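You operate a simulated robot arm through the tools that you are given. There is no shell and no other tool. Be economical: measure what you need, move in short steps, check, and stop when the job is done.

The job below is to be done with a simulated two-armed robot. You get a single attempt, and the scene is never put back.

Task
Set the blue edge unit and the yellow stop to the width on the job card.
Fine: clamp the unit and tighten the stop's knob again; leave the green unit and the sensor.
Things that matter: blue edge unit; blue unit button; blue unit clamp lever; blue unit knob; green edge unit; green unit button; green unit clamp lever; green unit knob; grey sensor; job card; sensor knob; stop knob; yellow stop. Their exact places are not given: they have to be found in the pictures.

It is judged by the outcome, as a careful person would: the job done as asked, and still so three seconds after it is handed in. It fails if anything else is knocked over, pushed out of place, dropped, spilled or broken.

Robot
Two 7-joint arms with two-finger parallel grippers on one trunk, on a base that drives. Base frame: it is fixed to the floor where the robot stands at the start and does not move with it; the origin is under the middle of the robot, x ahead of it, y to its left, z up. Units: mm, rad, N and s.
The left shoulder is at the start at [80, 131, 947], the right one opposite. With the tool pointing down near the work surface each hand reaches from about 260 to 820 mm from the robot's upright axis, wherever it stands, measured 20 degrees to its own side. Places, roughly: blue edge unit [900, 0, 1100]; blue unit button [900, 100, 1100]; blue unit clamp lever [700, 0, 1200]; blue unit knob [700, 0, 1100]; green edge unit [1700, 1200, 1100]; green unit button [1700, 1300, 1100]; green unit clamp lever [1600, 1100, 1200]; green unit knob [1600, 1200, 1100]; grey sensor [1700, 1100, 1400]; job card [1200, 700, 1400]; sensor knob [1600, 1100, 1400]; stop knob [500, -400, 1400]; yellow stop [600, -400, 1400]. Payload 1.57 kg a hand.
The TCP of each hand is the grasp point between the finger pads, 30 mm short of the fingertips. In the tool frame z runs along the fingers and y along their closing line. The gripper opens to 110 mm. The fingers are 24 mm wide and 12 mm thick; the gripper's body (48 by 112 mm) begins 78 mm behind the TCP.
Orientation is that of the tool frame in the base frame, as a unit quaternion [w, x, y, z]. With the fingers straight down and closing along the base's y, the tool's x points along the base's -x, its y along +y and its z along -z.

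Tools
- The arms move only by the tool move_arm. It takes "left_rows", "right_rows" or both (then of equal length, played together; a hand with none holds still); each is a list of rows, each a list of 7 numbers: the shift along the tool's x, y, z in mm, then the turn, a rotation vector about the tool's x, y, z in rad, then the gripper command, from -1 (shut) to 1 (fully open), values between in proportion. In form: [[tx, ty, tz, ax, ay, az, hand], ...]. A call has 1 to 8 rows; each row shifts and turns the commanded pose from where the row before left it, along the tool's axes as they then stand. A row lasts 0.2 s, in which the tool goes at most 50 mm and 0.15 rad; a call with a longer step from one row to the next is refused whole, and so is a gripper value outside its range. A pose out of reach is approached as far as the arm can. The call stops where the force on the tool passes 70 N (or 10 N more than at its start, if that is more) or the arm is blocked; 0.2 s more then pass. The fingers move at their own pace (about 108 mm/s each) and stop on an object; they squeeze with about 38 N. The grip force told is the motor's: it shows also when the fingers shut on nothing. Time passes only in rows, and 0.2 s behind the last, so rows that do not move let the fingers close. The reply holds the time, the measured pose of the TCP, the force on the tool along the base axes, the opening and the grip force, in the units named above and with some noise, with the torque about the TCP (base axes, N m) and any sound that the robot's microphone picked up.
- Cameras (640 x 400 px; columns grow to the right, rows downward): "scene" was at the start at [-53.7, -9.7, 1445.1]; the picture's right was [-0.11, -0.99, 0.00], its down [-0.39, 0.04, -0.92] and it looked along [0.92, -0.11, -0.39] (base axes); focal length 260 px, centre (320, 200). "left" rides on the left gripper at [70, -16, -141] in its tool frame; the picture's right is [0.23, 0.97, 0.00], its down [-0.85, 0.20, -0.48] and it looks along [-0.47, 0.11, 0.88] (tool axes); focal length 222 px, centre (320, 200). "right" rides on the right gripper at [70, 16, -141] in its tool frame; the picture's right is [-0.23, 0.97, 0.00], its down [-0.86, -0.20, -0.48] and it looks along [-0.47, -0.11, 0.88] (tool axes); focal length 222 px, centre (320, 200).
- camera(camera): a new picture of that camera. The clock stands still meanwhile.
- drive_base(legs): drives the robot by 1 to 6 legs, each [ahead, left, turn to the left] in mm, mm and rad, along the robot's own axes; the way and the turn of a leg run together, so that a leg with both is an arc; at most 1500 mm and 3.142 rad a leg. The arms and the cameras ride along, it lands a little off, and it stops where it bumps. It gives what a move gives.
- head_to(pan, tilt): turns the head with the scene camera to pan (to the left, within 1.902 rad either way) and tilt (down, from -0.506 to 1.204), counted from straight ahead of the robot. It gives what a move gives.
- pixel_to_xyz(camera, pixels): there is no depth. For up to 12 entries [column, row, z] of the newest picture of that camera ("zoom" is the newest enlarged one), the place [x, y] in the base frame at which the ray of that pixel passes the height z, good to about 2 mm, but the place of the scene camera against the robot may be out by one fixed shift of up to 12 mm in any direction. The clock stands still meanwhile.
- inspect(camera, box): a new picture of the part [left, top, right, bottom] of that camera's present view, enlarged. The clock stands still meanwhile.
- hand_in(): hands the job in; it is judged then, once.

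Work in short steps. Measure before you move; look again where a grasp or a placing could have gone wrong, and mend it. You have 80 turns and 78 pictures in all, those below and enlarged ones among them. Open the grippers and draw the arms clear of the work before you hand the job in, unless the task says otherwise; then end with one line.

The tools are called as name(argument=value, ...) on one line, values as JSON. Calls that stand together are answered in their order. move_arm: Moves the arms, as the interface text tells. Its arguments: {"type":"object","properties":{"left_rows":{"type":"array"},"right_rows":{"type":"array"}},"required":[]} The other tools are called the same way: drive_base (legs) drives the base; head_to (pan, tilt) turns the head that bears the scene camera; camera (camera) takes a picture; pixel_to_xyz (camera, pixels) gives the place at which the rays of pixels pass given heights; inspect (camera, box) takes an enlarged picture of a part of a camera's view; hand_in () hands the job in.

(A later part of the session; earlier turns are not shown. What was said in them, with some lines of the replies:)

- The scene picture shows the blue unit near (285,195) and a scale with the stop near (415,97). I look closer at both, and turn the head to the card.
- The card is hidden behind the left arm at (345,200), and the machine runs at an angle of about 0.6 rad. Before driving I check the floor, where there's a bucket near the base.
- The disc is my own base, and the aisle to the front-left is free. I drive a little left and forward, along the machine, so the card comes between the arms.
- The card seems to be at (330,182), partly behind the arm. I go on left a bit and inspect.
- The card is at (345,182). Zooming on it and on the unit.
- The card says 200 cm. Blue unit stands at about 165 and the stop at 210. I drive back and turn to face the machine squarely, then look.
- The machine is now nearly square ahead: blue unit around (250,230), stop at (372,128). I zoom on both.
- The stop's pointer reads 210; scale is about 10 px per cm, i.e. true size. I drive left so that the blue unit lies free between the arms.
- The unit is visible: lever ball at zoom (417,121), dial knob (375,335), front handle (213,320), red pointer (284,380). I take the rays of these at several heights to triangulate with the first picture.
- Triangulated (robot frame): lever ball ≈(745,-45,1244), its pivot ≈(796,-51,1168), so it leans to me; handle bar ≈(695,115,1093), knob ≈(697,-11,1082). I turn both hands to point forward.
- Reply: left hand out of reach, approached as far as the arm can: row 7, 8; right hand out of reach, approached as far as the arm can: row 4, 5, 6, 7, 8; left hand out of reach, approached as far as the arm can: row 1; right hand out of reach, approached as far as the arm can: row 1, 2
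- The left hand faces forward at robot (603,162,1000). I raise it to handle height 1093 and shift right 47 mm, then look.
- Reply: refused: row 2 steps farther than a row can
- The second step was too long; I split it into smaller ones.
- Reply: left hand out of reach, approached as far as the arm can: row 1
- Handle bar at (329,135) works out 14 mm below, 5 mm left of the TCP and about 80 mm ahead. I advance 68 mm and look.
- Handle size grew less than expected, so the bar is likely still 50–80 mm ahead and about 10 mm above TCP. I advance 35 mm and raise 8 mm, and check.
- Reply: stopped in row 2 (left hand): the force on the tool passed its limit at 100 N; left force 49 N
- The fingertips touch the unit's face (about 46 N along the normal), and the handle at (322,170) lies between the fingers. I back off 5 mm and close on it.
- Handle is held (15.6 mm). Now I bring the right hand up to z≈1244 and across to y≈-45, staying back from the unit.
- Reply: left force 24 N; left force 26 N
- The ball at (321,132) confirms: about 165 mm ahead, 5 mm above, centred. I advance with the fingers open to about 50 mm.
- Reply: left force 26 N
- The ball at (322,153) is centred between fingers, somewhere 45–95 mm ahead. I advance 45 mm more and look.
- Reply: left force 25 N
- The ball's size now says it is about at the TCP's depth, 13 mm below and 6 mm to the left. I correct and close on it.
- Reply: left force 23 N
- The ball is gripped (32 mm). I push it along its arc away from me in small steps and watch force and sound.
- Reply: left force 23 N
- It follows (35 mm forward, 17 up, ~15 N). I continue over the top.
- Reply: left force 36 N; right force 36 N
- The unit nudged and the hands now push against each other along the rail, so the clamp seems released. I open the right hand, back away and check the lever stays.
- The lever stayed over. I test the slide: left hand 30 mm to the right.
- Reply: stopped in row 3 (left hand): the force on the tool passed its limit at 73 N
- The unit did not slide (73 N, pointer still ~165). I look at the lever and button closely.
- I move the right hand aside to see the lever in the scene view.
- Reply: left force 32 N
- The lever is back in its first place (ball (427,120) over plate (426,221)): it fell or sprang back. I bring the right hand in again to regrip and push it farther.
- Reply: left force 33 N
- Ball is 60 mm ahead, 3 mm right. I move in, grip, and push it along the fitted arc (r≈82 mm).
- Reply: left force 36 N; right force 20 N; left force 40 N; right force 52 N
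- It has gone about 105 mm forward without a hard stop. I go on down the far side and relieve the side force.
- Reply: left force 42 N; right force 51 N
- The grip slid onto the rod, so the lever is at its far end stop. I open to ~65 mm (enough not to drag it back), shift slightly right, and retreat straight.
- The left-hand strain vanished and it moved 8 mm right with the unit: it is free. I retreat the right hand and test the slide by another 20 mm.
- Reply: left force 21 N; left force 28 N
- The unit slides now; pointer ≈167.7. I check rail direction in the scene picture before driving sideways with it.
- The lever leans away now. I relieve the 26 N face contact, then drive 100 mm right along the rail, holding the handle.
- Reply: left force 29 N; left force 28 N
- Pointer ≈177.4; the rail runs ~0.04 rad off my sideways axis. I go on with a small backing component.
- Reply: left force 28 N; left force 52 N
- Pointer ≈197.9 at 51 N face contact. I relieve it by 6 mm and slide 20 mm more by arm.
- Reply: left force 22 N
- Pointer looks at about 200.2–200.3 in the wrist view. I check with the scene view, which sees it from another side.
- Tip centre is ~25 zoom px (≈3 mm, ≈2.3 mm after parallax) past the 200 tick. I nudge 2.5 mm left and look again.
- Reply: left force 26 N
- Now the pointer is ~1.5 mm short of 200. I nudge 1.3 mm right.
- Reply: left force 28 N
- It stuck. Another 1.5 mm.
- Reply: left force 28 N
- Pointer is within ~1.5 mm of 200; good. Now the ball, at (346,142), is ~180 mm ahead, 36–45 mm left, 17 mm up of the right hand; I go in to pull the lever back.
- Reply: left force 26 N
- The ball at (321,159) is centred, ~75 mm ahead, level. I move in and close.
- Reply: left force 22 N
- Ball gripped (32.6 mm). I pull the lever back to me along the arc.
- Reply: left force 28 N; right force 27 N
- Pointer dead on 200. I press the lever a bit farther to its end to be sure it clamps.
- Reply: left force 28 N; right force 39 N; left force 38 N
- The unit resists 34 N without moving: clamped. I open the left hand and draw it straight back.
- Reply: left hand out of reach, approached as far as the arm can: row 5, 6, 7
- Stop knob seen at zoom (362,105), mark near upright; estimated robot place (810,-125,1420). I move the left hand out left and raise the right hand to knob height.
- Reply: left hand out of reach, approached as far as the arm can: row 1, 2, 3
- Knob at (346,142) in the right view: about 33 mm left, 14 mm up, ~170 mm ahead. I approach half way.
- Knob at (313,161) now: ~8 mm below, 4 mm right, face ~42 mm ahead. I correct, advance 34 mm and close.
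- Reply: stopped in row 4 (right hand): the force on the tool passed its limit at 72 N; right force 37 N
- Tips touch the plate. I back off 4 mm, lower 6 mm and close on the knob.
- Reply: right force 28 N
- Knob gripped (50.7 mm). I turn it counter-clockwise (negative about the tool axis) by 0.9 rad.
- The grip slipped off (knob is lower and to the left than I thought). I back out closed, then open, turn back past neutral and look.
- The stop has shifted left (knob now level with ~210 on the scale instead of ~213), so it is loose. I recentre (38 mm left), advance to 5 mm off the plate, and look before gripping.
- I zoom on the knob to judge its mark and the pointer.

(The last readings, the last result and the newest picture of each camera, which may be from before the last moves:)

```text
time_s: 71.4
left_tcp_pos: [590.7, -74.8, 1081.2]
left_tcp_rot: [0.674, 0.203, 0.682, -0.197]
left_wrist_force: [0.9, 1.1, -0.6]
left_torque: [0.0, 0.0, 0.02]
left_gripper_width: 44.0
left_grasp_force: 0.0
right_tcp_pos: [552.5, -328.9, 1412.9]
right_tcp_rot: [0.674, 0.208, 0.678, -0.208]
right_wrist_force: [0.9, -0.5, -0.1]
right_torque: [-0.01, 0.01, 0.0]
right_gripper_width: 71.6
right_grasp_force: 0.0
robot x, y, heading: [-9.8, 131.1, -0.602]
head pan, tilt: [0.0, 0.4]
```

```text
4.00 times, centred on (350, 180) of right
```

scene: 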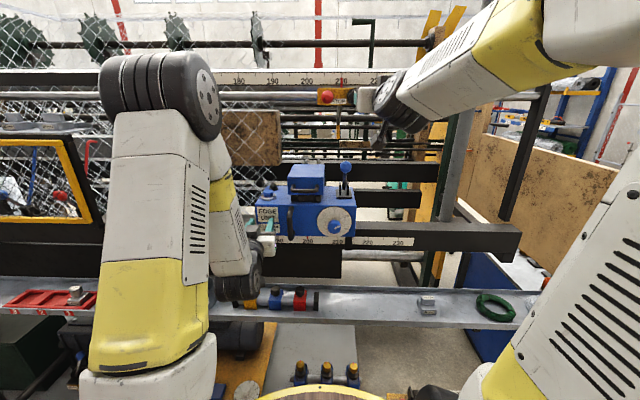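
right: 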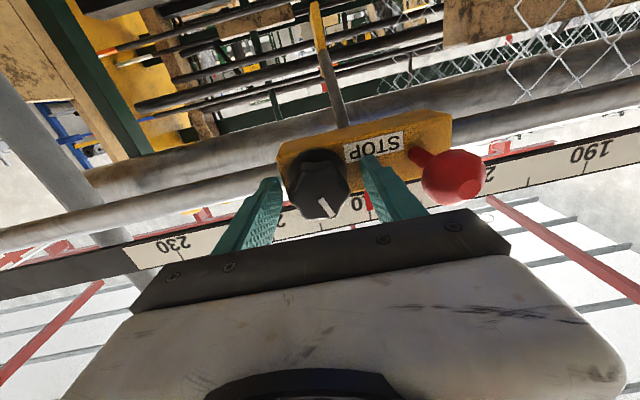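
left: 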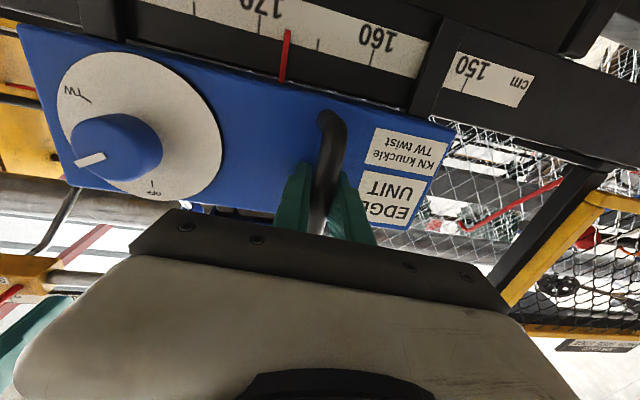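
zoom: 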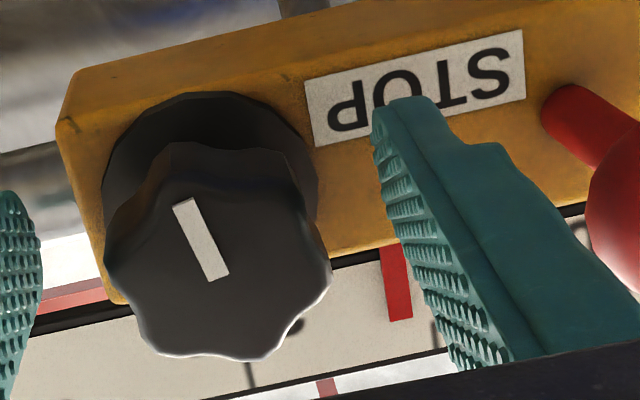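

The mark now points the opposite way: the knob has been unscrewed about half a turn, stop free, pointer near 204–206. The knob is centred between the fingers; I grip it and slide the stop 30 mm left, then read the pointer from the scene camera.

move_arm(right_rows=[[5, 3, 0, 0, 0, 0, 0.3], [0, 0, 0, 0, 0, 0, -1], [0, 0, 0, 0, 0, 0, -1], [0, 0, 0, 0, 0, 0, -1], [0, 10, 0, 0, 0, 0, -1], [0, 10, 0, 0, 0, 0, -1], [0, 10, 0, 0, 0, 0, -1], [0, 0, 0, 0, 0, 0, -1]])

inspect(camera="scene", box=[256, 60, 384, 140])

```text
time_s: 73.2
left_tcp_pos: [590.8, -75.4, 1080.8]
left_tcp_rot: [0.674, 0.203, 0.683, -0.196]
left_wrist_force: [0.0, 0.0, 0.4]
left_torque: [0.01, 0.04, -0.01]
left_gripper_width: 43.8
left_grasp_force: 0.0
right_tcp_pos: [572.9, -302.1, 1408.3]
right_tcp_rot: [0.674, 0.207, 0.678, -0.208]
right_wrist_force: [4.6, -10.4, 10.6]
right_torque: [-0.12, -0.29, 0.2]
right_gripper_width: 39.4
right_grasp_force: 44.4
robot x, y, heading: [-11.9, 130.0, -0.604]
head pan, tilt: [0.0, 0.4]
```

```text
5.00 times, centred on (320, 100) of scene
```

zoom: 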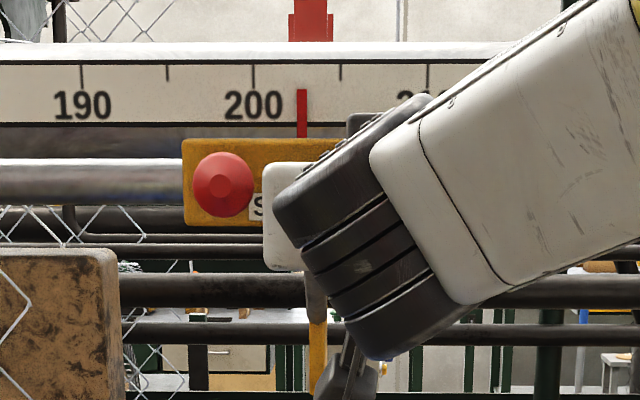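

Square-on reading: pointer (302) between 200 (254) and 205 (341) → 202.75. I slide 27 mm more left and read again.

move_arm(right_rows=[[0, 9, 0, 0, 0, 0, -1], [0, 9, 0, 0, 0, 0, -1], [0, 9, 0, 0, 0, 0, -1], [0, 0, 0, 0, 0, 0, -1]])

inspect(camera="scene", box=[272, 60, 336, 100])

```text
time_s: 74.2
left_tcp_pos: [592.3, -76.9, 1080.3]
left_tcp_rot: [0.674, 0.204, 0.683, -0.197]
left_wrist_force: [-0.2, -0.2, 0.2]
left_torque: [0.01, -0.01, 0.0]
left_gripper_width: 43.8
left_grasp_force: 0.0
right_tcp_pos: [587.3, -280.0, 1407.3]
right_tcp_rot: [0.675, 0.208, 0.677, -0.207]
right_wrist_force: [20.3, -23.8, 19.4]
right_torque: [-0.03, -0.19, 0.1]
right_gripper_width: 39.5
right_grasp_force: 44.7
robot x, y, heading: [-10.8, 131.4, -0.605]
head pan, tilt: [0.0, 0.4]
```

```text
10.00 times, centred on (304, 80) of scene
```

zoom: 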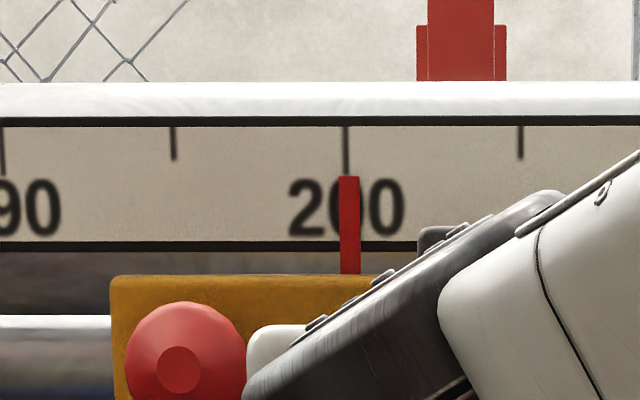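

Pointer reads 200.1. Now I tighten: turn the knob clockwise (+), with 1 mm left.

move_arm(right_rows=[[0, 1, 0, 0, 0, 0.1, -1], [0, 0, 0, 0, 0, 0.13, -1], [0, 0, 0, 0, 0, 0.13, -1], [0, 0, 0, 0, 0, 0.13, -1], [0, 0, 0, 0, 0, 0.13, -1], [0, 0, 0, 0, 0, 0.13, -1], [0, 0, 0, 0, 0, 0.13, -1], [0, 0, 0, 0, 0, 0, -1]])

```text
time_s: 76.0
left_tcp_pos: [591.2, -73.6, 1081.0]
left_tcp_rot: [0.674, 0.204, 0.682, -0.198]
left_wrist_force: [0.3, 0.4, 1.3]
left_torque: [0.05, -0.03, 0.01]
left_gripper_width: 44.1
left_grasp_force: 0.1
right_tcp_pos: [586.6, -278.3, 1410.6]
right_tcp_rot: [0.699, 0.476, 0.524, 0.101]
right_wrist_force: [12.2, 1.8, 24.8]
right_torque: [-0.71, -0.45, 0.18]
right_gripper_width: 39.2
right_grasp_force: 44.5
robot x, y, heading: [-9.9, 132.1, -0.606]
head pan, tilt: [0.0, 0.4]
```

Still gripped, little resistance (~0.3 N m). I continue another 0.9 rad.

move_arm(right_rows=[[0, 0, 0, 0, 0, 0.13, -1], [0, 0, 0, 0, 0, 0.13, -1], [0, 0, 0, 0, 0, 0.13, -1], [0, 0, 0, 0, 0, 0.13, -1], [0, 0, 0, 0, 0, 0.13, -1], [0, 0, 0, 0, 0, 0.13, -1], [0, 0, 0, 0, 0, 0.13, -1], [0, 0, 0, 0, 0, 0, -1]])

inspect(camera="scene", box=[256, 60, 384, 140])

```text
time_s: 77.8
left_tcp_pos: [591.4, -73.7, 1080.6]
left_tcp_rot: [0.674, 0.203, 0.683, -0.196]
left_wrist_force: [0.0, -0.3, -0.3]
left_torque: [-0.02, 0.02, 0.01]
left_gripper_width: 43.9
left_grasp_force: 0.1
right_tcp_pos: [587.6, -278.3, 1407.0]
right_tcp_rot: [0.582, 0.66, 0.262, 0.396]
right_wrist_force: [8.8, 4.0, -4.8]
right_torque: [0.1, 0.08, 0.24]
right_gripper_width: 0.1
right_grasp_force: 22.0
robot x, y, heading: [-8.6, 130.9, -0.602]
head pan, tilt: [0.0, 0.4]
```

```text
5.00 times, centred on (320, 100) of scene
```

zoom: 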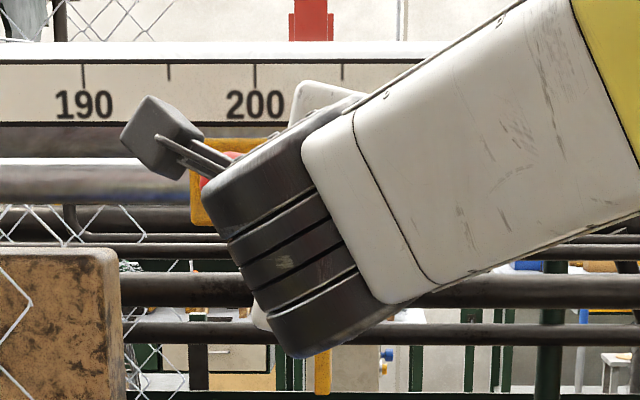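

The fingers slipped off; I had been gripping ~15 mm too low (true knob z ≈1423), and the stop was pushed to about 203. I back out, turn the wrist back to neutral, open, and reposition for a centred grip.

move_arm(right_rows=[[0, 0, -35, 0, 0, 0, -1], [0, 0, -25, 0, 0, -0.13, -0.5], [0, 0, 0, 0, 0, -0.15, 0.3], [0, 0, 0, 0, 0, -0.15, 0.3], [0, 0, 0, 0, 0, -0.15, 0.3], [0, 0, 0, 0, 0, -0.15, 0.3], [0, 0, 0, 0, 0, -0.15, 0.3], [0, 0, 0, 0, 0, -0.15, 0.3]])

move_arm(right_rows=[[0, 0, 0, 0, 0, -0.15, 0.3], [0, 0, 0, 0, 0, -0.15, 0.3], [0, 0, 0, 0, 0, -0.15, 0.3], [0, 0, 0, 0, 0, -0.15, 0.3], [0, 0, 0, 0, 0, -0.14, 0.3], [-16, -31, 0, 0, 0, 0, 0.3], [0, 0, 0, 0, 0, 0, 0.3]])

inspect(camera="right", box=[220, 80, 460, 230])

```text
time_s: 79.6
left_tcp_pos: [590.5, -75.0, 1081.0]
left_tcp_rot: [0.674, 0.204, 0.682, -0.197]
left_wrist_force: [-0.2, -1.2, -0.1]
left_torque: [0.03, -0.02, 0.02]
left_gripper_width: 44.2
left_grasp_force: 0.2
right_tcp_pos: [536.6, -245.0, 1408.2]
right_tcp_rot: [0.703, 0.445, 0.552, 0.057]
right_wrist_force: [-0.3, -0.4, 0.1]
right_torque: [-0.02, 0.0, -0.04]
right_gripper_width: 71.5
right_grasp_force: 0.1
robot x, y, heading: [-7.8, 132.9, -0.604]
head pan, tilt: [0.0, 0.4]
```

```text
time_s: 81.2
left_tcp_pos: [591.0, -74.0, 1081.5]
left_tcp_rot: [0.673, 0.204, 0.683, -0.197]
left_wrist_force: [0.3, 0.5, -0.8]
left_torque: [0.02, 0.04, 0.03]
left_gripper_width: 43.8
left_grasp_force: 0.1
right_tcp_pos: [518.6, -273.5, 1424.2]
right_tcp_rot: [0.675, 0.215, 0.676, -0.202]
right_wrist_force: [-0.1, 0.1, -1.0]
right_torque: [-0.01, 0.02, -0.02]
right_gripper_width: 71.4
right_grasp_force: 0.1
robot x, y, heading: [-8.6, 133.5, -0.602]
head pan, tilt: [0.0, 0.4]
```

```text
2.67 times, centred on (340, 155) of right
```

zoom: 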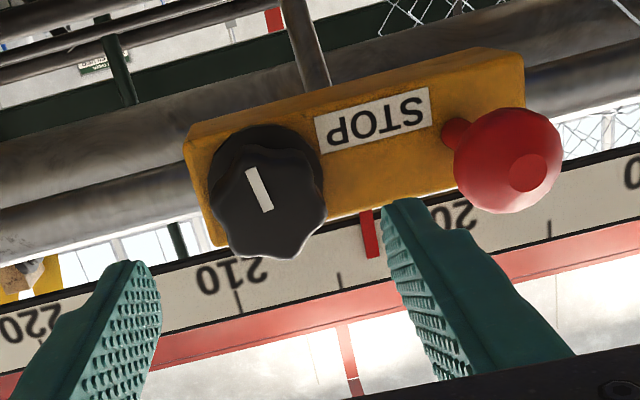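

The knob is now centred on the hand axis (computed offset x≈+3, y≈0, 66 mm to go). I rotate to −0.75 rad first for turning range, advance and grip.

move_arm(right_rows=[[2, 0, 0, 0, 0, -0.15, 0.2], [0, 0, 0, 0, 0, -0.15, 0.2], [0, 0, 0, 0, 0, -0.15, 0.2], [0, 0, 0, 0, 0, -0.15, 0.2], [0, 0, 20, 0, 0, -0.15, 0.2], [0, 0, 25, 0, 0, 0, 0.2], [0, 0, 19, 0, 0, 0, 0.2], [0, 0, 0, 0, 0, 0, 0.2]])

move_arm(right_rows=[[0, 0, 0, 0, 0, 0, -1], [0, 0, 0, 0, 0, 0, -1], [0, 0, 0, 0, 0, 0, -1], [-5.5, 5.9, 0, 0, 0, 0, -1], [-5.5, 5.9, 0, 0, 0, 0, -1], [-5.5, 5.9, 0, 0, 0, 0, -1], [-5.5, 5.9, 0, 0, 0, 0, -1], [0, 0, 0, 0, 0, 0, -1]])

inspect(camera="scene", box=[264, 60, 360, 120])

```text
time_s: 83.0
left_tcp_pos: [591.5, -75.0, 1080.9]
left_tcp_rot: [0.674, 0.203, 0.682, -0.196]
left_wrist_force: [0.0, 0.0, 0.0]
left_torque: [-0.02, -0.02, -0.01]
left_gripper_width: 44.1
left_grasp_force: 0.0
right_tcp_pos: [573.4, -309.2, 1422.1]
right_tcp_rot: [0.555, -0.047, 0.707, -0.435]
right_wrist_force: [0.0, -0.3, -0.2]
right_torque: [-0.01, -0.01, -0.01]
right_gripper_width: 66.1
right_grasp_force: 0.1
robot x, y, heading: [-11.4, 132.6, -0.601]
head pan, tilt: [0.0, 0.4]
```

```text
time_s: 84.8
left_tcp_pos: [592.5, -76.8, 1080.7]
left_tcp_rot: [0.673, 0.203, 0.684, -0.195]
left_wrist_force: [0.6, -0.1, 0.0]
left_torque: [-0.01, -0.02, -0.03]
left_gripper_width: 43.9
left_grasp_force: 0.1
right_tcp_pos: [591.6, -284.9, 1421.4]
right_tcp_rot: [0.555, -0.046, 0.708, -0.434]
right_wrist_force: [26.1, -29.5, -0.7]
right_torque: [0.05, 0.11, 0.05]
right_gripper_width: 39.3
right_grasp_force: 44.9
robot x, y, heading: [-6.6, 129.9, -0.601]
head pan, tilt: [0.0, 0.4]
```

```text
6.67 times, centred on (312, 90) of scene
```

zoom: 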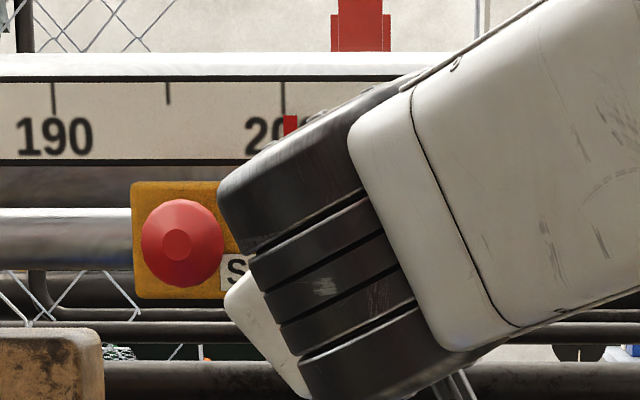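

Pointer at ~200.35. I slide 4 mm more left and turn clockwise 0.9 rad.

move_arm(right_rows=[[-2.8, 3, 1, 0, 0, 0, -1], [0, 0, 0, 0, 0, 0.12, -1], [0, 0, 0, 0, 0, 0.13, -1], [0, 0, 0, 0, 0, 0.13, -1], [0, 0, 0, 0, 0, 0.13, -1], [0, 0, 0, 0, 0, 0.13, -1], [0, 0, 0, 0, 0, 0.13, -1], [0, 0, 0, 0, 0, 0.13, -1]])

move_arm(right_rows=[[0, 0, 0, 0, 0, 0.12, -1], [0, 0, 0, 0, 0, 0.12, -1], [0, 0, 0, 0, 0, 0.12, -1], [0, 0, 0, 0, 0, 0.12, -1], [0, 0, 0, 0, 0, 0.12, -1], [0, 0, 0, 0, 0, 0, -1]])

```text
time_s: 86.6
left_tcp_pos: [591.3, -76.2, 1080.1]
left_tcp_rot: [0.674, 0.204, 0.682, -0.197]
left_wrist_force: [0.3, 0.5, 0.4]
left_torque: [-0.03, -0.01, 0.02]
left_gripper_width: 43.9
left_grasp_force: 0.1
right_tcp_pos: [593.6, -280.1, 1422.9]
right_tcp_rot: [0.689, 0.268, 0.657, -0.148]
right_wrist_force: [13.3, -20.5, 4.3]
right_torque: [-0.49, -0.59, -0.24]
right_gripper_width: 39.0
right_grasp_force: 44.5
robot x, y, heading: [-7.9, 128.6, -0.605]
head pan, tilt: [0.0, 0.4]
```

```text
time_s: 88.0
left_tcp_pos: [590.2, -74.7, 1081.1]
left_tcp_rot: [0.674, 0.203, 0.683, -0.196]
left_wrist_force: [-0.2, -0.7, -0.3]
left_torque: [-0.02, -0.01, 0.03]
left_gripper_width: 43.7
left_grasp_force: 0.0
right_tcp_pos: [594.2, -279.0, 1421.6]
right_tcp_rot: [0.702, 0.45, 0.549, 0.062]
right_wrist_force: [0.2, -10.8, -3.2]
right_torque: [-0.13, -0.17, -0.37]
right_gripper_width: 39.3
right_grasp_force: 44.9
robot x, y, heading: [-10.7, 137.6, -0.598]
head pan, tilt: [0.0, 0.4]
```

Grip holds, 1.5 rad done. I continue another 0.75 rad, watching torque.

move_arm(right_rows=[[0, 0, 0, 0, 0, 0.12, -1], [0, 0, 0, 0, 0, 0.12, -1], [0, 0, 0, 0, 0, 0.12, -1], [0, 0, 0, 0, 0, 0, -1]])

move_arm(right_rows=[[0, 0, 0, 0, 0, 0.12, -1], [0, 0, 0, 0, 0, 0.12, -1], [0, 0, 0, 0, 0, 0.12, -1], [0, 0, 0, 0, 0, 0, -1]])

```text
time_s: 89.0
left_tcp_pos: [589.8, -75.2, 1080.9]
left_tcp_rot: [0.674, 0.203, 0.683, -0.195]
left_wrist_force: [0.5, -0.5, -0.8]
left_torque: [0.0, 0.01, 0.0]
left_gripper_width: 44.1
left_grasp_force: 0.1
right_tcp_pos: [594.0, -277.3, 1421.4]
right_tcp_rot: [0.678, 0.54, 0.461, 0.187]
right_wrist_force: [-7.7, -5.4, -18.1]
right_torque: [-0.04, 0.06, -0.75]
right_gripper_width: 39.3
right_grasp_force: 43.8
robot x, y, heading: [-10.4, 135.0, -0.604]
head pan, tilt: [0.0, 0.4]
```

```text
time_s: 90.0
left_tcp_pos: [590.5, -74.9, 1079.8]
left_tcp_rot: [0.674, 0.203, 0.683, -0.196]
left_wrist_force: [0.2, -0.3, -0.6]
left_torque: [-0.02, -0.01, -0.01]
left_gripper_width: 43.7
left_grasp_force: 0.0
right_tcp_pos: [594.0, -277.8, 1420.7]
right_tcp_rot: [0.633, 0.614, 0.358, 0.306]
right_wrist_force: [-2.2, -2.9, -25.0]
right_torque: [0.33, 0.52, 0.54]
right_gripper_width: 39.4
right_grasp_force: 44.8
robot x, y, heading: [-12.5, 131.2, -0.601]
head pan, tilt: [0.0, 0.4]
```

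2.2 rad turned, still gripping. I release, back off 45 mm, rewind the wrist and look at the knob and pointer.

move_arm(right_rows=[[0, 0, 0, 0, 0, 0, 0.2], [0, 0, 0, 0, 0, 0, 0.2], [0, 0, -45, 0, 0, 0, 0.2], [0, 0, 0, 0, 0, -0.15, 0.2], [0, 0, 0, 0, 0, -0.15, 0.2], [0, 0, 0, 0, 0, -0.15, 0.2], [0, 0, 0, 0, 0, -0.15, 0.2], [0, 0, 0, 0, 0, -0.15, 0.2]])

move_arm(right_rows=[[0, 0, 0, 0, 0, -0.15, 0.2], [0, 0, 0, 0, 0, -0.15, 0.2], [0, 0, 0, 0, 0, -0.15, 0.2], [0, 0, 0, 0, 0, -0.15, 0.2], [0, 0, 0, 0, 0, -0.1, 0.2], [0, 0, 0, 0, 0, 0, 0.2]])

inspect(camera="right", box=[220, 80, 460, 230])

```text
time_s: 91.8
left_tcp_pos: [590.3, -74.7, 1080.1]
left_tcp_rot: [0.674, 0.203, 0.683, -0.196]
left_wrist_force: [-0.3, -0.1, 0.4]
left_torque: [0.0, 0.02, -0.02]
left_gripper_width: 44.2
left_grasp_force: 0.2
right_tcp_pos: [557.2, -252.8, 1422.3]
right_tcp_rot: [0.703, 0.44, 0.557, 0.051]
right_wrist_force: [-0.1, 1.3, 0.4]
right_torque: [0.0, 0.02, -0.02]
right_gripper_width: 66.1
right_grasp_force: 0.1
robot x, y, heading: [-8.8, 132.3, -0.603]
head pan, tilt: [0.0, 0.4]
```

```text
time_s: 93.2
left_tcp_pos: [590.8, -74.5, 1079.0]
left_tcp_rot: [0.674, 0.203, 0.682, -0.197]
left_wrist_force: [-0.8, 0.5, -0.4]
left_torque: [0.04, 0.0, 0.03]
left_gripper_width: 44.0
left_grasp_force: 0.2
right_tcp_pos: [555.8, -252.1, 1423.2]
right_tcp_rot: [0.678, 0.222, 0.674, -0.193]
right_wrist_force: [0.4, -0.2, -1.1]
right_torque: [0.01, 0.0, -0.01]
right_gripper_width: 65.7
right_grasp_force: 0.1
robot x, y, heading: [-11.5, 131.3, -0.602]
head pan, tilt: [0.0, 0.4]
```

```text
2.67 times, centred on (340, 155) of right
```

zoom: 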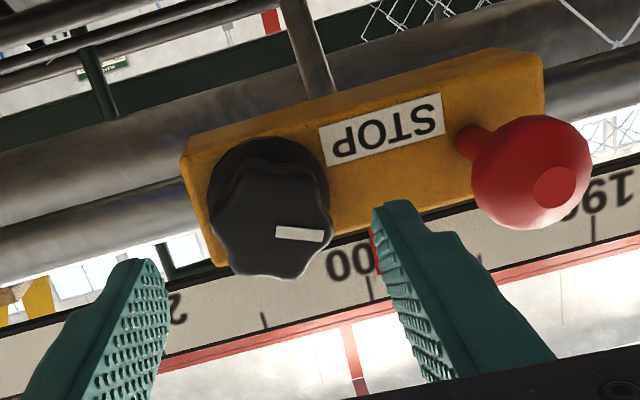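

The mark has turned 122° clockwise; the original tight position is ~55° farther. I regrip from −0.3 rad and turn on.

move_arm(right_rows=[[3, 1, 0, 0, 0, -0.15, 0.2], [0, 0, 15, 0, 0, -0.15, 0.2], [0, 0, 20, 0, 0, 0, 0.2], [0, 0, 11, 0, 0, 0, 0.2], [0, 0, 0, 0, 0, 0, -1], [0, 0, 0, 0, 0, 0, -1], [0, 0, 0, 0, 0, 0, -1]])

move_arm(right_rows=[[0, 0, 0, 0, 0, 0.12, -1], [0, 0, 0, 0, 0, 0.12, -1], [0, 0, 0, 0, 0, 0.12, -1], [0, 0, 0, 0, 0, 0.12, -1], [0, 0, 0, 0, 0, 0.12, -1], [0, 0, 0, 0, 0, 0.12, -1], [0, 0, 0, 0, 0, 0, -1]])

move_arm(right_rows=[[0, 0, 0, 0, 0, 0.1, -1], [0, 0, 0, 0, 0, 0.1, -1], [0, 0, 0, 0, 0, 0.1, -1], [0, 0, 0, 0, 0, 0, -1]])

```text
time_s: 94.8
left_tcp_pos: [592.2, -74.2, 1080.1]
left_tcp_rot: [0.674, 0.203, 0.683, -0.197]
left_wrist_force: [0.1, -0.8, -0.2]
left_torque: [0.0, 0.01, 0.0]
left_gripper_width: 43.9
left_grasp_force: 0.1
right_tcp_pos: [595.9, -276.6, 1419.0]
right_tcp_rot: [0.641, 0.119, 0.7, -0.291]
right_wrist_force: [5.5, 2.6, -1.5]
right_torque: [0.0, -0.01, 0.4]
right_gripper_width: 39.6
right_grasp_force: 44.6
robot x, y, heading: [-8.3, 132.1, -0.602]
head pan, tilt: [0.0, 0.4]
```

```text
time_s: 96.4
left_tcp_pos: [591.7, -74.8, 1079.6]
left_tcp_rot: [0.674, 0.203, 0.683, -0.197]
left_wrist_force: [-0.3, 0.4, 0.5]
left_torque: [0.01, 0.0, 0.01]
left_gripper_width: 44.0
left_grasp_force: 0.0
right_tcp_pos: [595.7, -277.1, 1420.6]
right_tcp_rot: [0.703, 0.359, 0.612, -0.047]
right_wrist_force: [18.7, -0.2, 7.6]
right_torque: [-0.13, -0.21, 0.08]
right_gripper_width: 39.5
right_grasp_force: 44.7
robot x, y, heading: [-8.8, 131.3, -0.604]
head pan, tilt: [0.0, 0.4]
```

```text
time_s: 97.4
left_tcp_pos: [591.6, -73.5, 1080.0]
left_tcp_rot: [0.674, 0.203, 0.683, -0.197]
left_wrist_force: [0.4, 0.4, 0.0]
left_torque: [0.01, 0.0, -0.01]
left_gripper_width: 43.9
left_grasp_force: 0.0
right_tcp_pos: [595.3, -277.3, 1420.3]
right_tcp_rot: [0.702, 0.446, 0.552, 0.06]
right_wrist_force: [20.9, -0.7, 12.3]
right_torque: [-0.15, -0.26, 0.0]
right_gripper_width: 39.4
right_grasp_force: 44.9
robot x, y, heading: [-10.7, 133.0, -0.604]
head pan, tilt: [0.0, 0.4]
```

Now at the original mark angle. I turn a bit more to feel for the end of the thread.

move_arm(right_rows=[[0, 0, 0, 0, 0, 0.1, -1], [0, 0, 0, 0, 0, 0.1, -1], [0, 0, 0, 0, 0, 0.1, -1], [0, 0, 0, 0, 0, 0, -1]])

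inspect(camera="scene", box=[264, 60, 360, 120])

```text
time_s: 98.4
left_tcp_pos: [590.9, -73.8, 1079.7]
left_tcp_rot: [0.674, 0.203, 0.683, -0.197]
left_wrist_force: [-0.1, 0.0, -0.1]
left_torque: [-0.01, 0.0, 0.03]
left_gripper_width: 43.9
left_grasp_force: 0.1
right_tcp_pos: [595.9, -275.6, 1419.6]
right_tcp_rot: [0.685, 0.523, 0.48, 0.164]
right_wrist_force: [13.3, 7.2, 10.7]
right_torque: [-0.34, 0.23, 0.66]
right_gripper_width: 39.3
right_grasp_force: 44.7
robot x, y, heading: [-11.2, 133.2, -0.603]
head pan, tilt: [0.0, 0.4]
```

```text
6.67 times, centred on (312, 90) of scene
```

zoom: 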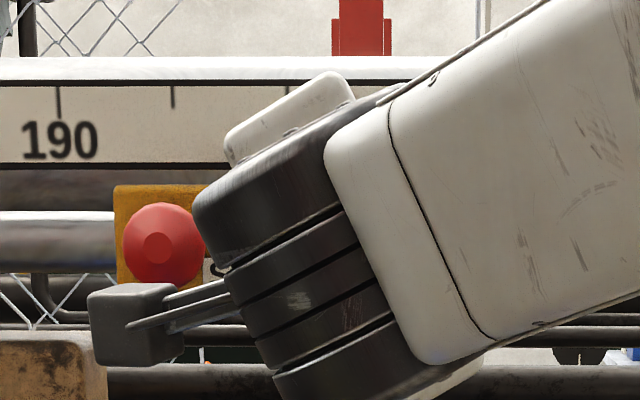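

Body edge vs. the 190 tick suggests the stop is now at ~199.5 (drifted ~5 mm left). I test lock by pushing 6 mm right.

move_arm(right_rows=[[-2.6, -1.6, 0, 0, 0, 0, -1], [-2.6, -1.6, 0, 0, 0, 0, -1], [0, 0, 0, 0, 0, 0, -1]])

```text
time_s: 99.2
left_tcp_pos: [592.1, -73.3, 1080.3]
left_tcp_rot: [0.673, 0.203, 0.683, -0.196]
left_wrist_force: [-0.3, 0.2, -1.0]
left_torque: [-0.01, -0.02, 0.0]
left_gripper_width: 44.2
left_grasp_force: 0.0
right_tcp_pos: [595.2, -275.3, 1419.9]
right_tcp_rot: [0.685, 0.52, 0.482, 0.166]
right_wrist_force: [29.1, 20.0, 17.1]
right_torque: [-0.09, -0.04, 1.06]
right_gripper_width: 39.2
right_grasp_force: 44.7
robot x, y, heading: [-12.1, 131.8, -0.601]
head pan, tilt: [0.0, 0.4]
```

It is locked (33 N, no motion). I release, back off, rewind to neutral and read the pointer square-on.

move_arm(right_rows=[[2.6, 1.6, 0, 0, 0, 0, 0.2], [2.6, 1.6, 0, 0, 0, 0, 0.2], [0, 0, -45, 0, 0, 0, 0.2], [0, 0, 0, 0, 0, -0.15, 0.2], [0, 0, 0, 0, 0, -0.15, 0.2], [0, 0, 0, 0, 0, -0.15, 0.2], [0, 0, 0, 0, 0, -0.15, 0.2], [0, 0, 0, 0, 0, -0.15, 0.2]])

move_arm(right_rows=[[0, 0, 0, 0, 0, -0.14, 0.2], [0, 0, 0, 0, 0, -0.13, 0.2], [0, -45, 0, 0, 0, 0, 0.2], [0, -45, 0, 0, 0, 0, 0.2], [0, 0, 0, 0, 0, 0, 0.2]])

inspect(camera="scene", box=[272, 70, 352, 120])

```text
time_s: 101.0
left_tcp_pos: [590.6, -74.9, 1080.6]
left_tcp_rot: [0.674, 0.202, 0.683, -0.195]
left_wrist_force: [0.1, -0.5, -0.1]
left_torque: [-0.01, 0.0, 0.01]
left_gripper_width: 44.1
left_grasp_force: 0.0
right_tcp_pos: [557.6, -252.3, 1420.1]
right_tcp_rot: [0.698, 0.311, 0.637, -0.1]
right_wrist_force: [-0.5, 0.9, 0.6]
right_torque: [-0.02, -0.01, -0.03]
right_gripper_width: 66.4
right_grasp_force: 0.0
robot x, y, heading: [-10.9, 135.5, -0.602]
head pan, tilt: [0.0, 0.4]
```

```text
time_s: 102.2
left_tcp_pos: [590.6, -74.6, 1080.6]
left_tcp_rot: [0.673, 0.204, 0.683, -0.196]
left_wrist_force: [-0.2, -0.2, -0.1]
left_torque: [-0.01, 0.04, -0.02]
left_gripper_width: 43.7
left_grasp_force: 0.1
right_tcp_pos: [506.2, -325.0, 1414.1]
right_tcp_rot: [0.678, 0.223, 0.674, -0.192]
right_wrist_force: [0.2, 0.0, -0.5]
right_torque: [-0.03, 0.02, 0.02]
right_gripper_width: 66.1
right_grasp_force: 0.1
robot x, y, heading: [-8.2, 132.4, -0.596]
head pan, tilt: [0.0, 0.4]
```

```text
8.00 times, centred on (312, 95) of scene
```

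zoom: 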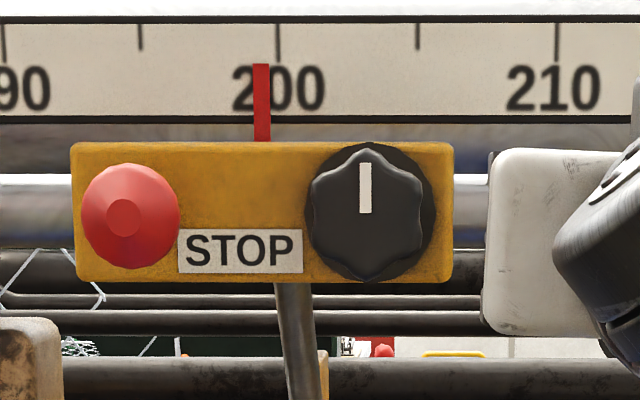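

The pointer reads ≈199.35–199.5, about 6 mm low; I want it better. I regrip the knob from +0.6 rad so I can loosen, shift 6 mm right and retighten.

move_arm(right_rows=[[-3, 45, 0, 0, 0, 0, 0.2], [-2, 45, 0, 0, 0, 0, 0.2], [0, 0, 0, 0, 0, 0.15, 0.2], [0, 0, 0, 0, 0, 0.15, 0.2], [0, 0, 0, 0, 0, 0.15, 0.2], [0, 0, 0, 0, 0, 0.15, 0.2], [0, 0, 0, 0, 0, 0, 0.2]])

move_arm(right_rows=[[0, 0, 15, 0, 0, 0, 0.2], [0, 0, 20, 0, 0, 0, 0.2], [0, 0, 10, 0, 0, 0, 0.2], [0, 0, 0, 0, 0, 0, 0.2], [0, 0, 0, 0, 0, 0, -1], [0, 0, 0, 0, 0, 0, -1], [0, 0, 0, 0, 0, 0, -1]])

```text
time_s: 103.8
left_tcp_pos: [589.8, -74.4, 1080.5]
left_tcp_rot: [0.674, 0.204, 0.682, -0.197]
left_wrist_force: [0.8, -0.7, 0.9]
left_torque: [0.03, -0.01, -0.01]
left_gripper_width: 44.0
left_grasp_force: 0.1
right_tcp_pos: [558.0, -252.8, 1424.4]
right_tcp_rot: [0.705, 0.412, 0.577, 0.017]
right_wrist_force: [0.2, 0.1, 0.1]
right_torque: [0.0, 0.0, -0.01]
right_gripper_width: 65.7
right_grasp_force: 0.1
robot x, y, heading: [-9.3, 130.6, -0.603]
head pan, tilt: [0.0, 0.4]
```

```text
time_s: 105.4
left_tcp_pos: [590.1, -73.8, 1081.1]
left_tcp_rot: [0.674, 0.204, 0.682, -0.197]
left_wrist_force: [-0.6, 0.9, 0.0]
left_torque: [-0.02, 0.0, -0.02]
left_gripper_width: 44.0
left_grasp_force: 0.1
right_tcp_pos: [593.7, -279.7, 1423.9]
right_tcp_rot: [0.704, 0.413, 0.577, 0.015]
right_wrist_force: [-3.7, -3.8, -6.0]
right_torque: [0.0, 0.03, -0.14]
right_gripper_width: 39.4
right_grasp_force: 44.6
robot x, y, heading: [-5.3, 130.6, -0.604]
head pan, tilt: [0.0, 0.4]
```

Gripped nearly stress-free. I turn counter-clockwise 0.84 rad, then shift 7 mm right in the then-nearly-neutral frame.

move_arm(right_rows=[[0, 0, 0, 0, 0, -0.12, -1], [0, 0, 0, 0, 0, -0.12, -1], [0, 0, 0, 0, 0, -0.12, -1], [0, 0, 0, 0, 0, -0.12, -1], [0, 0, 0, 0, 0, -0.12, -1], [0, 0, 0, 0, 0, -0.12, -1], [0, 0, 0, 0, 0, -0.12, -1], [0, 0, 0, 0, 0, 0, -1]])

move_arm(right_rows=[[0.7, -3.5, 0, 0, 0, 0, -1], [0.7, -3.5, 0, 0, 0, 0, -1], [0, 0, 0, 0, 0, 0, -1]])

```text
time_s: 107.2
left_tcp_pos: [591.6, -75.3, 1081.0]
left_tcp_rot: [0.674, 0.204, 0.683, -0.196]
left_wrist_force: [0.7, 0.1, -0.2]
left_torque: [0.0, 0.02, 0.0]
left_gripper_width: 43.9
left_grasp_force: 0.1
right_tcp_pos: [595.9, -276.2, 1424.6]
right_tcp_rot: [0.65, 0.139, 0.696, -0.273]
right_wrist_force: [-0.4, 0.9, -3.4]
right_torque: [0.0, 0.02, 0.16]
right_gripper_width: 39.5
right_grasp_force: 44.8
robot x, y, heading: [-13.1, 130.7, -0.602]
head pan, tilt: [0.0, 0.4]
```

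```text
time_s: 108.0
left_tcp_pos: [590.7, -72.6, 1080.4]
left_tcp_rot: [0.674, 0.203, 0.683, -0.197]
left_wrist_force: [-0.4, 0.8, -0.3]
left_torque: [-0.02, 0.0, 0.02]
left_gripper_width: 43.9
left_grasp_force: 0.2
right_tcp_pos: [595.5, -277.1, 1424.6]
right_tcp_rot: [0.651, 0.136, 0.696, -0.27]
right_wrist_force: [20.6, 19.5, 1.0]
right_torque: [-0.15, -0.39, 0.91]
right_gripper_width: 39.4
right_grasp_force: 44.8
robot x, y, heading: [-13.2, 132.1, -0.597]
head pan, tilt: [0.0, 0.4]
```

Still mostly stuck (28 N). I turn a further 0.7 rad counter-clockwise and watch it relax.

move_arm(right_rows=[[0, 0, 0, 0, 0, -0.12, -1], [0, 0, 0, 0, 0, -0.12, -1], [0, 0, 0, 0, 0, -0.12, -1], [0, 0, 0, 0, 0, -0.12, -1], [0, 0, 0, 0, 0, -0.12, -1], [0, 0, 0, 0, 0, -0.12, -1], [0, 0, 0, 0, 0, 0, -1]])

```text
time_s: 109.6
left_tcp_pos: [591.6, -75.4, 1080.2]
left_tcp_rot: [0.674, 0.203, 0.682, -0.196]
left_wrist_force: [0.1, 0.5, -0.3]
left_torque: [-0.02, -0.02, 0.0]
left_gripper_width: 43.9
left_grasp_force: 0.2
right_tcp_pos: [589.9, -285.6, 1423.6]
right_tcp_rot: [0.511, -0.114, 0.701, -0.485]
right_wrist_force: [-16.9, 1.3, -18.7]
right_torque: [0.46, 0.65, -1.0]
right_gripper_width: 39.7
right_grasp_force: 45.2
robot x, y, heading: [-8.9, 131.2, -0.604]
head pan, tilt: [0.0, 0.4]
```

It came loose and moved (TCP ~8–10 mm right). I read the pointer.

inspect(camera="scene", box=[264, 70, 344, 120])

```text
8.00 times, centred on (304, 95) of scene
```

zoom: 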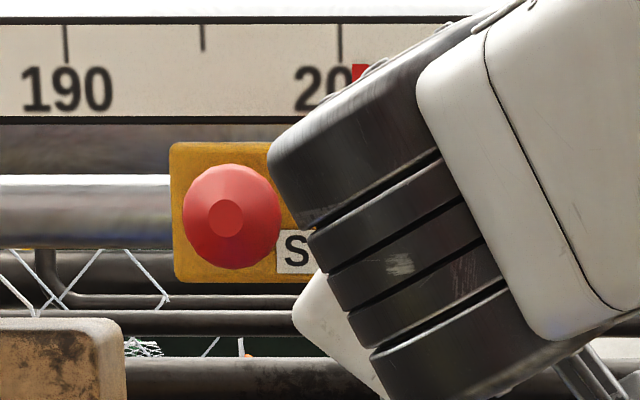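

Now ~200.6; commanded point is ~2 mm left of that. I command 3.5 mm more left and watch the TCP (target shift ≈ +5.5 mm).

move_arm(right_rows=[[-2.8, 2.1, 0, 0, 0, 0, -1], [0, 0, 0, 0, 0, 0, -1]])

```text
time_s: 110.2
left_tcp_pos: [592.4, -74.8, 1081.3]
left_tcp_rot: [0.675, 0.202, 0.683, -0.195]
left_wrist_force: [0.4, 0.8, -0.6]
left_torque: [-0.03, -0.01, 0.0]
left_gripper_width: 44.5
left_grasp_force: 0.0
right_tcp_pos: [592.7, -281.6, 1423.4]
right_tcp_rot: [0.512, -0.114, 0.701, -0.483]
right_wrist_force: [-12.4, -1.8, -21.0]
right_torque: [0.3, 0.31, -0.27]
right_gripper_width: 39.3
right_grasp_force: 45.0
robot x, y, heading: [-10.0, 130.0, -0.599]
head pan, tilt: [0.0, 0.4]
```

It moved 4.9 mm, so ≈200.1. I tighten: clockwise 1.65 rad.

move_arm(right_rows=[[0, 0, 0, 0, 0, 0.12, -1], [0, 0, 0, 0, 0, 0.12, -1], [0, 0, 0, 0, 0, 0.12, -1], [0, 0, 0, 0, 0, 0.12, -1], [0, 0, 0, 0, 0, 0.12, -1], [0, 0, 0, 0, 0, 0.12, -1], [0, 0, 0, 0, 0, 0.12, -1], [0, 0, 0, 0, 0, 0.12, -1]])

move_arm(right_rows=[[0, 0, 0, 0, 0, 0.12, -1], [0, 0, 0, 0, 0, 0.12, -1], [0, 0, 0, 0, 0, 0.12, -1], [0, 0, 0, 0, 0, 0.12, -1], [0, 0, 0, 0, 0, 0.12, -1], [0, 0, 0, 0, 0, 0.12, -1], [0, 0, 0, 0, 0, 0, -1]])

```text
time_s: 112.0
left_tcp_pos: [589.6, -76.1, 1080.7]
left_tcp_rot: [0.674, 0.204, 0.683, -0.196]
left_wrist_force: [-0.3, -0.9, -0.3]
left_torque: [0.01, 0.01, 0.01]
left_gripper_width: 44.0
left_grasp_force: 0.0
right_tcp_pos: [590.9, -283.1, 1425.1]
right_tcp_rot: [0.679, 0.226, 0.672, -0.192]
right_wrist_force: [-10.0, -15.0, -9.9]
right_torque: [-0.45, -0.41, -0.38]
right_gripper_width: 39.5
right_grasp_force: 44.8
robot x, y, heading: [-6.0, 129.3, -0.597]
head pan, tilt: [0.0, 0.4]
```

```text
time_s: 113.6
left_tcp_pos: [590.2, -76.4, 1080.6]
left_tcp_rot: [0.675, 0.204, 0.682, -0.196]
left_wrist_force: [-0.3, 0.0, -0.1]
left_torque: [0.0, -0.03, 0.0]
left_gripper_width: 43.8
left_grasp_force: 0.2
right_tcp_pos: [590.2, -287.9, 1424.7]
right_tcp_rot: [0.703, 0.449, 0.549, 0.056]
right_wrist_force: [-28.0, -19.7, -12.0]
right_torque: [-0.43, 0.64, -0.45]
right_gripper_width: 39.2
right_grasp_force: 44.5
robot x, y, heading: [-10.8, 135.3, -0.603]
head pan, tilt: [0.0, 0.4]
```

I release, back off, and move the hand right, clear of the view, then read.

move_arm(right_rows=[[0, 0, 0, 0, 0, 0, 0.2], [0, 0, 0, 0, 0, 0, 0.2], [0, 0, -45, 0, 0, 0, 0.2], [0, 0, 0, 0, 0, -0.15, 0.2], [0, 0, 0, 0, 0, -0.15, 0.2], [0, 0, 0, 0, 0, -0.15, 0.2], [0, 0, 0, 0, 0, -0.15, 0.2], [0, 0, 0, 0, 0, -0.15, 0.2]])

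move_arm(right_rows=[[0, -45, 0, 0, 0, 0, 0.2], [0, -45, 0, 0, 0, 0, 0.2], [0, 0, 0, 0, 0, 0, 0.2]])

inspect(camera="scene", box=[272, 70, 352, 120])

```text
time_s: 115.4
left_tcp_pos: [589.7, -74.9, 1080.6]
left_tcp_rot: [0.674, 0.204, 0.682, -0.197]
left_wrist_force: [-0.1, -0.8, -1.3]
left_torque: [-0.01, 0.02, -0.03]
left_gripper_width: 44.2
left_grasp_force: 0.1
right_tcp_pos: [555.0, -254.2, 1424.7]
right_tcp_rot: [0.675, 0.212, 0.677, -0.204]
right_wrist_force: [0.3, -1.0, 0.4]
right_torque: [0.02, 0.01, 0.0]
right_gripper_width: 66.2
right_grasp_force: 0.0
robot x, y, heading: [-12.1, 131.8, -0.6]
head pan, tilt: [0.0, 0.4]
```

```text
time_s: 116.2
left_tcp_pos: [590.4, -75.1, 1080.6]
left_tcp_rot: [0.674, 0.203, 0.682, -0.197]
left_wrist_force: [0.1, 0.3, -0.1]
left_torque: [-0.02, 0.02, -0.01]
left_gripper_width: 44.2
left_grasp_force: 0.1
right_tcp_pos: [505.0, -326.8, 1421.6]
right_tcp_rot: [0.675, 0.212, 0.677, -0.202]
right_wrist_force: [-0.8, -0.7, 1.3]
right_torque: [0.02, 0.02, -0.02]
right_gripper_width: 66.0
right_grasp_force: 0.1
robot x, y, heading: [-8.6, 133.9, -0.6]
head pan, tilt: [0.0, 0.4]
```

```text
8.00 times, centred on (312, 95) of scene
```

zoom: 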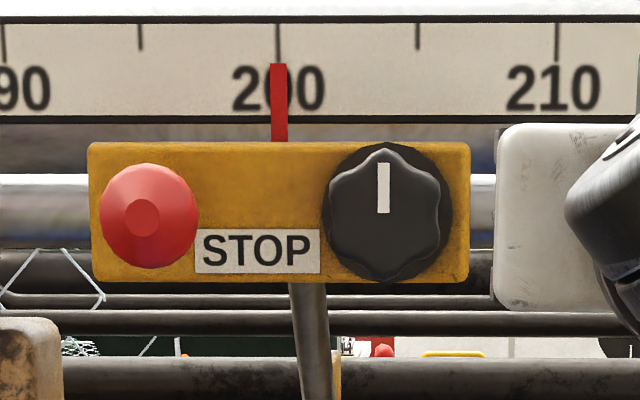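

Stop pointer is exactly on 200 and the knob mark is at the position that tested locked. I open the grippers and drive straight back, then take a last look.

drive_base(legs=[[-180, 0, 0]])

move_arm(left_rows=[[0, 0, 0, 0, 0, 0, 1], [0, 0, 0, 0, 0, 0, 1], [0, 0, 0, 0, 0, 0, 1]], right_rows=[[0, 0, 0, 0, 0, 0, 1], [0, 0, 0, 0, 0, 0, 1], [0, 0, 0, 0, 0, 0, 1]])

inspect(camera="scene", box=[230, 80, 390, 240])

```text
time_s: 117.7
left_tcp_pos: [439.6, 29.6, 1081.3]
left_tcp_rot: [0.674, 0.203, 0.682, -0.197]
left_wrist_force: [0.8, -0.2, -0.2]
left_torque: [0.01, 0.04, 0.02]
left_gripper_width: 44.1
left_grasp_force: 0.1
right_tcp_pos: [356.1, -222.7, 1421.0]
right_tcp_rot: [0.675, 0.212, 0.677, -0.204]
right_wrist_force: [1.0, -0.2, -0.1]
right_torque: [-0.01, -0.03, -0.02]
right_gripper_width: 66.1
right_grasp_force: 0.0
robot x, y, heading: [-160.8, 231.3, -0.601]
head pan, tilt: [0.0, 0.4]
```

```text
time_s: 118.5
left_tcp_pos: [441.0, 30.2, 1081.1]
left_tcp_rot: [0.674, 0.204, 0.683, -0.197]
left_wrist_force: [0.0, -0.1, -0.2]
left_torque: [-0.03, -0.04, 0.0]
left_gripper_width: 109.9
left_grasp_force: 0.0
right_tcp_pos: [355.7, -223.5, 1421.4]
right_tcp_rot: [0.675, 0.213, 0.677, -0.202]
right_wrist_force: [-0.3, 0.5, -0.6]
right_torque: [0.01, -0.02, 0.0]
right_gripper_width: 109.9
right_grasp_force: 0.0
robot x, y, heading: [-158.9, 234.2, -0.603]
head pan, tilt: [0.0, 0.4]
```

```text
2.50 times, centred on (310, 160) of scene
```

zoom: 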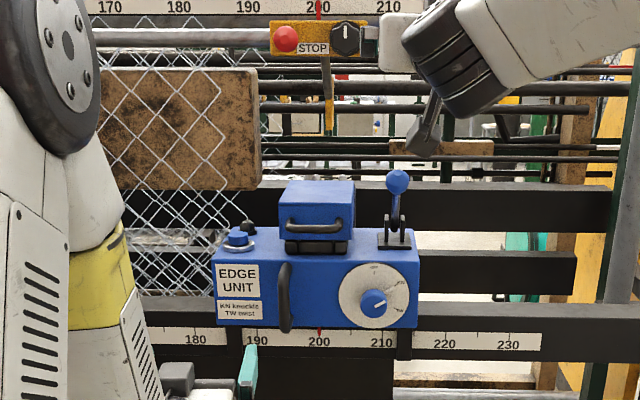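

Both pointers stand at 200 (unit at (319,330), stop at (318,10)), the lever is in its clamped position, and both hands are open and clear. I hand in.

hand_in()

```text
The job is handed in.
```

The blue edge unit and the yellow stop are both set to 200 cm as on the job card. The unit is clamped: it held against a sideways push of about 34 N. The stop's knob is tightened again. I did not push-test it after its last adjustment, but its mark is back at the angle that held about 33 N earlier. The green unit and the sensor were left alone.
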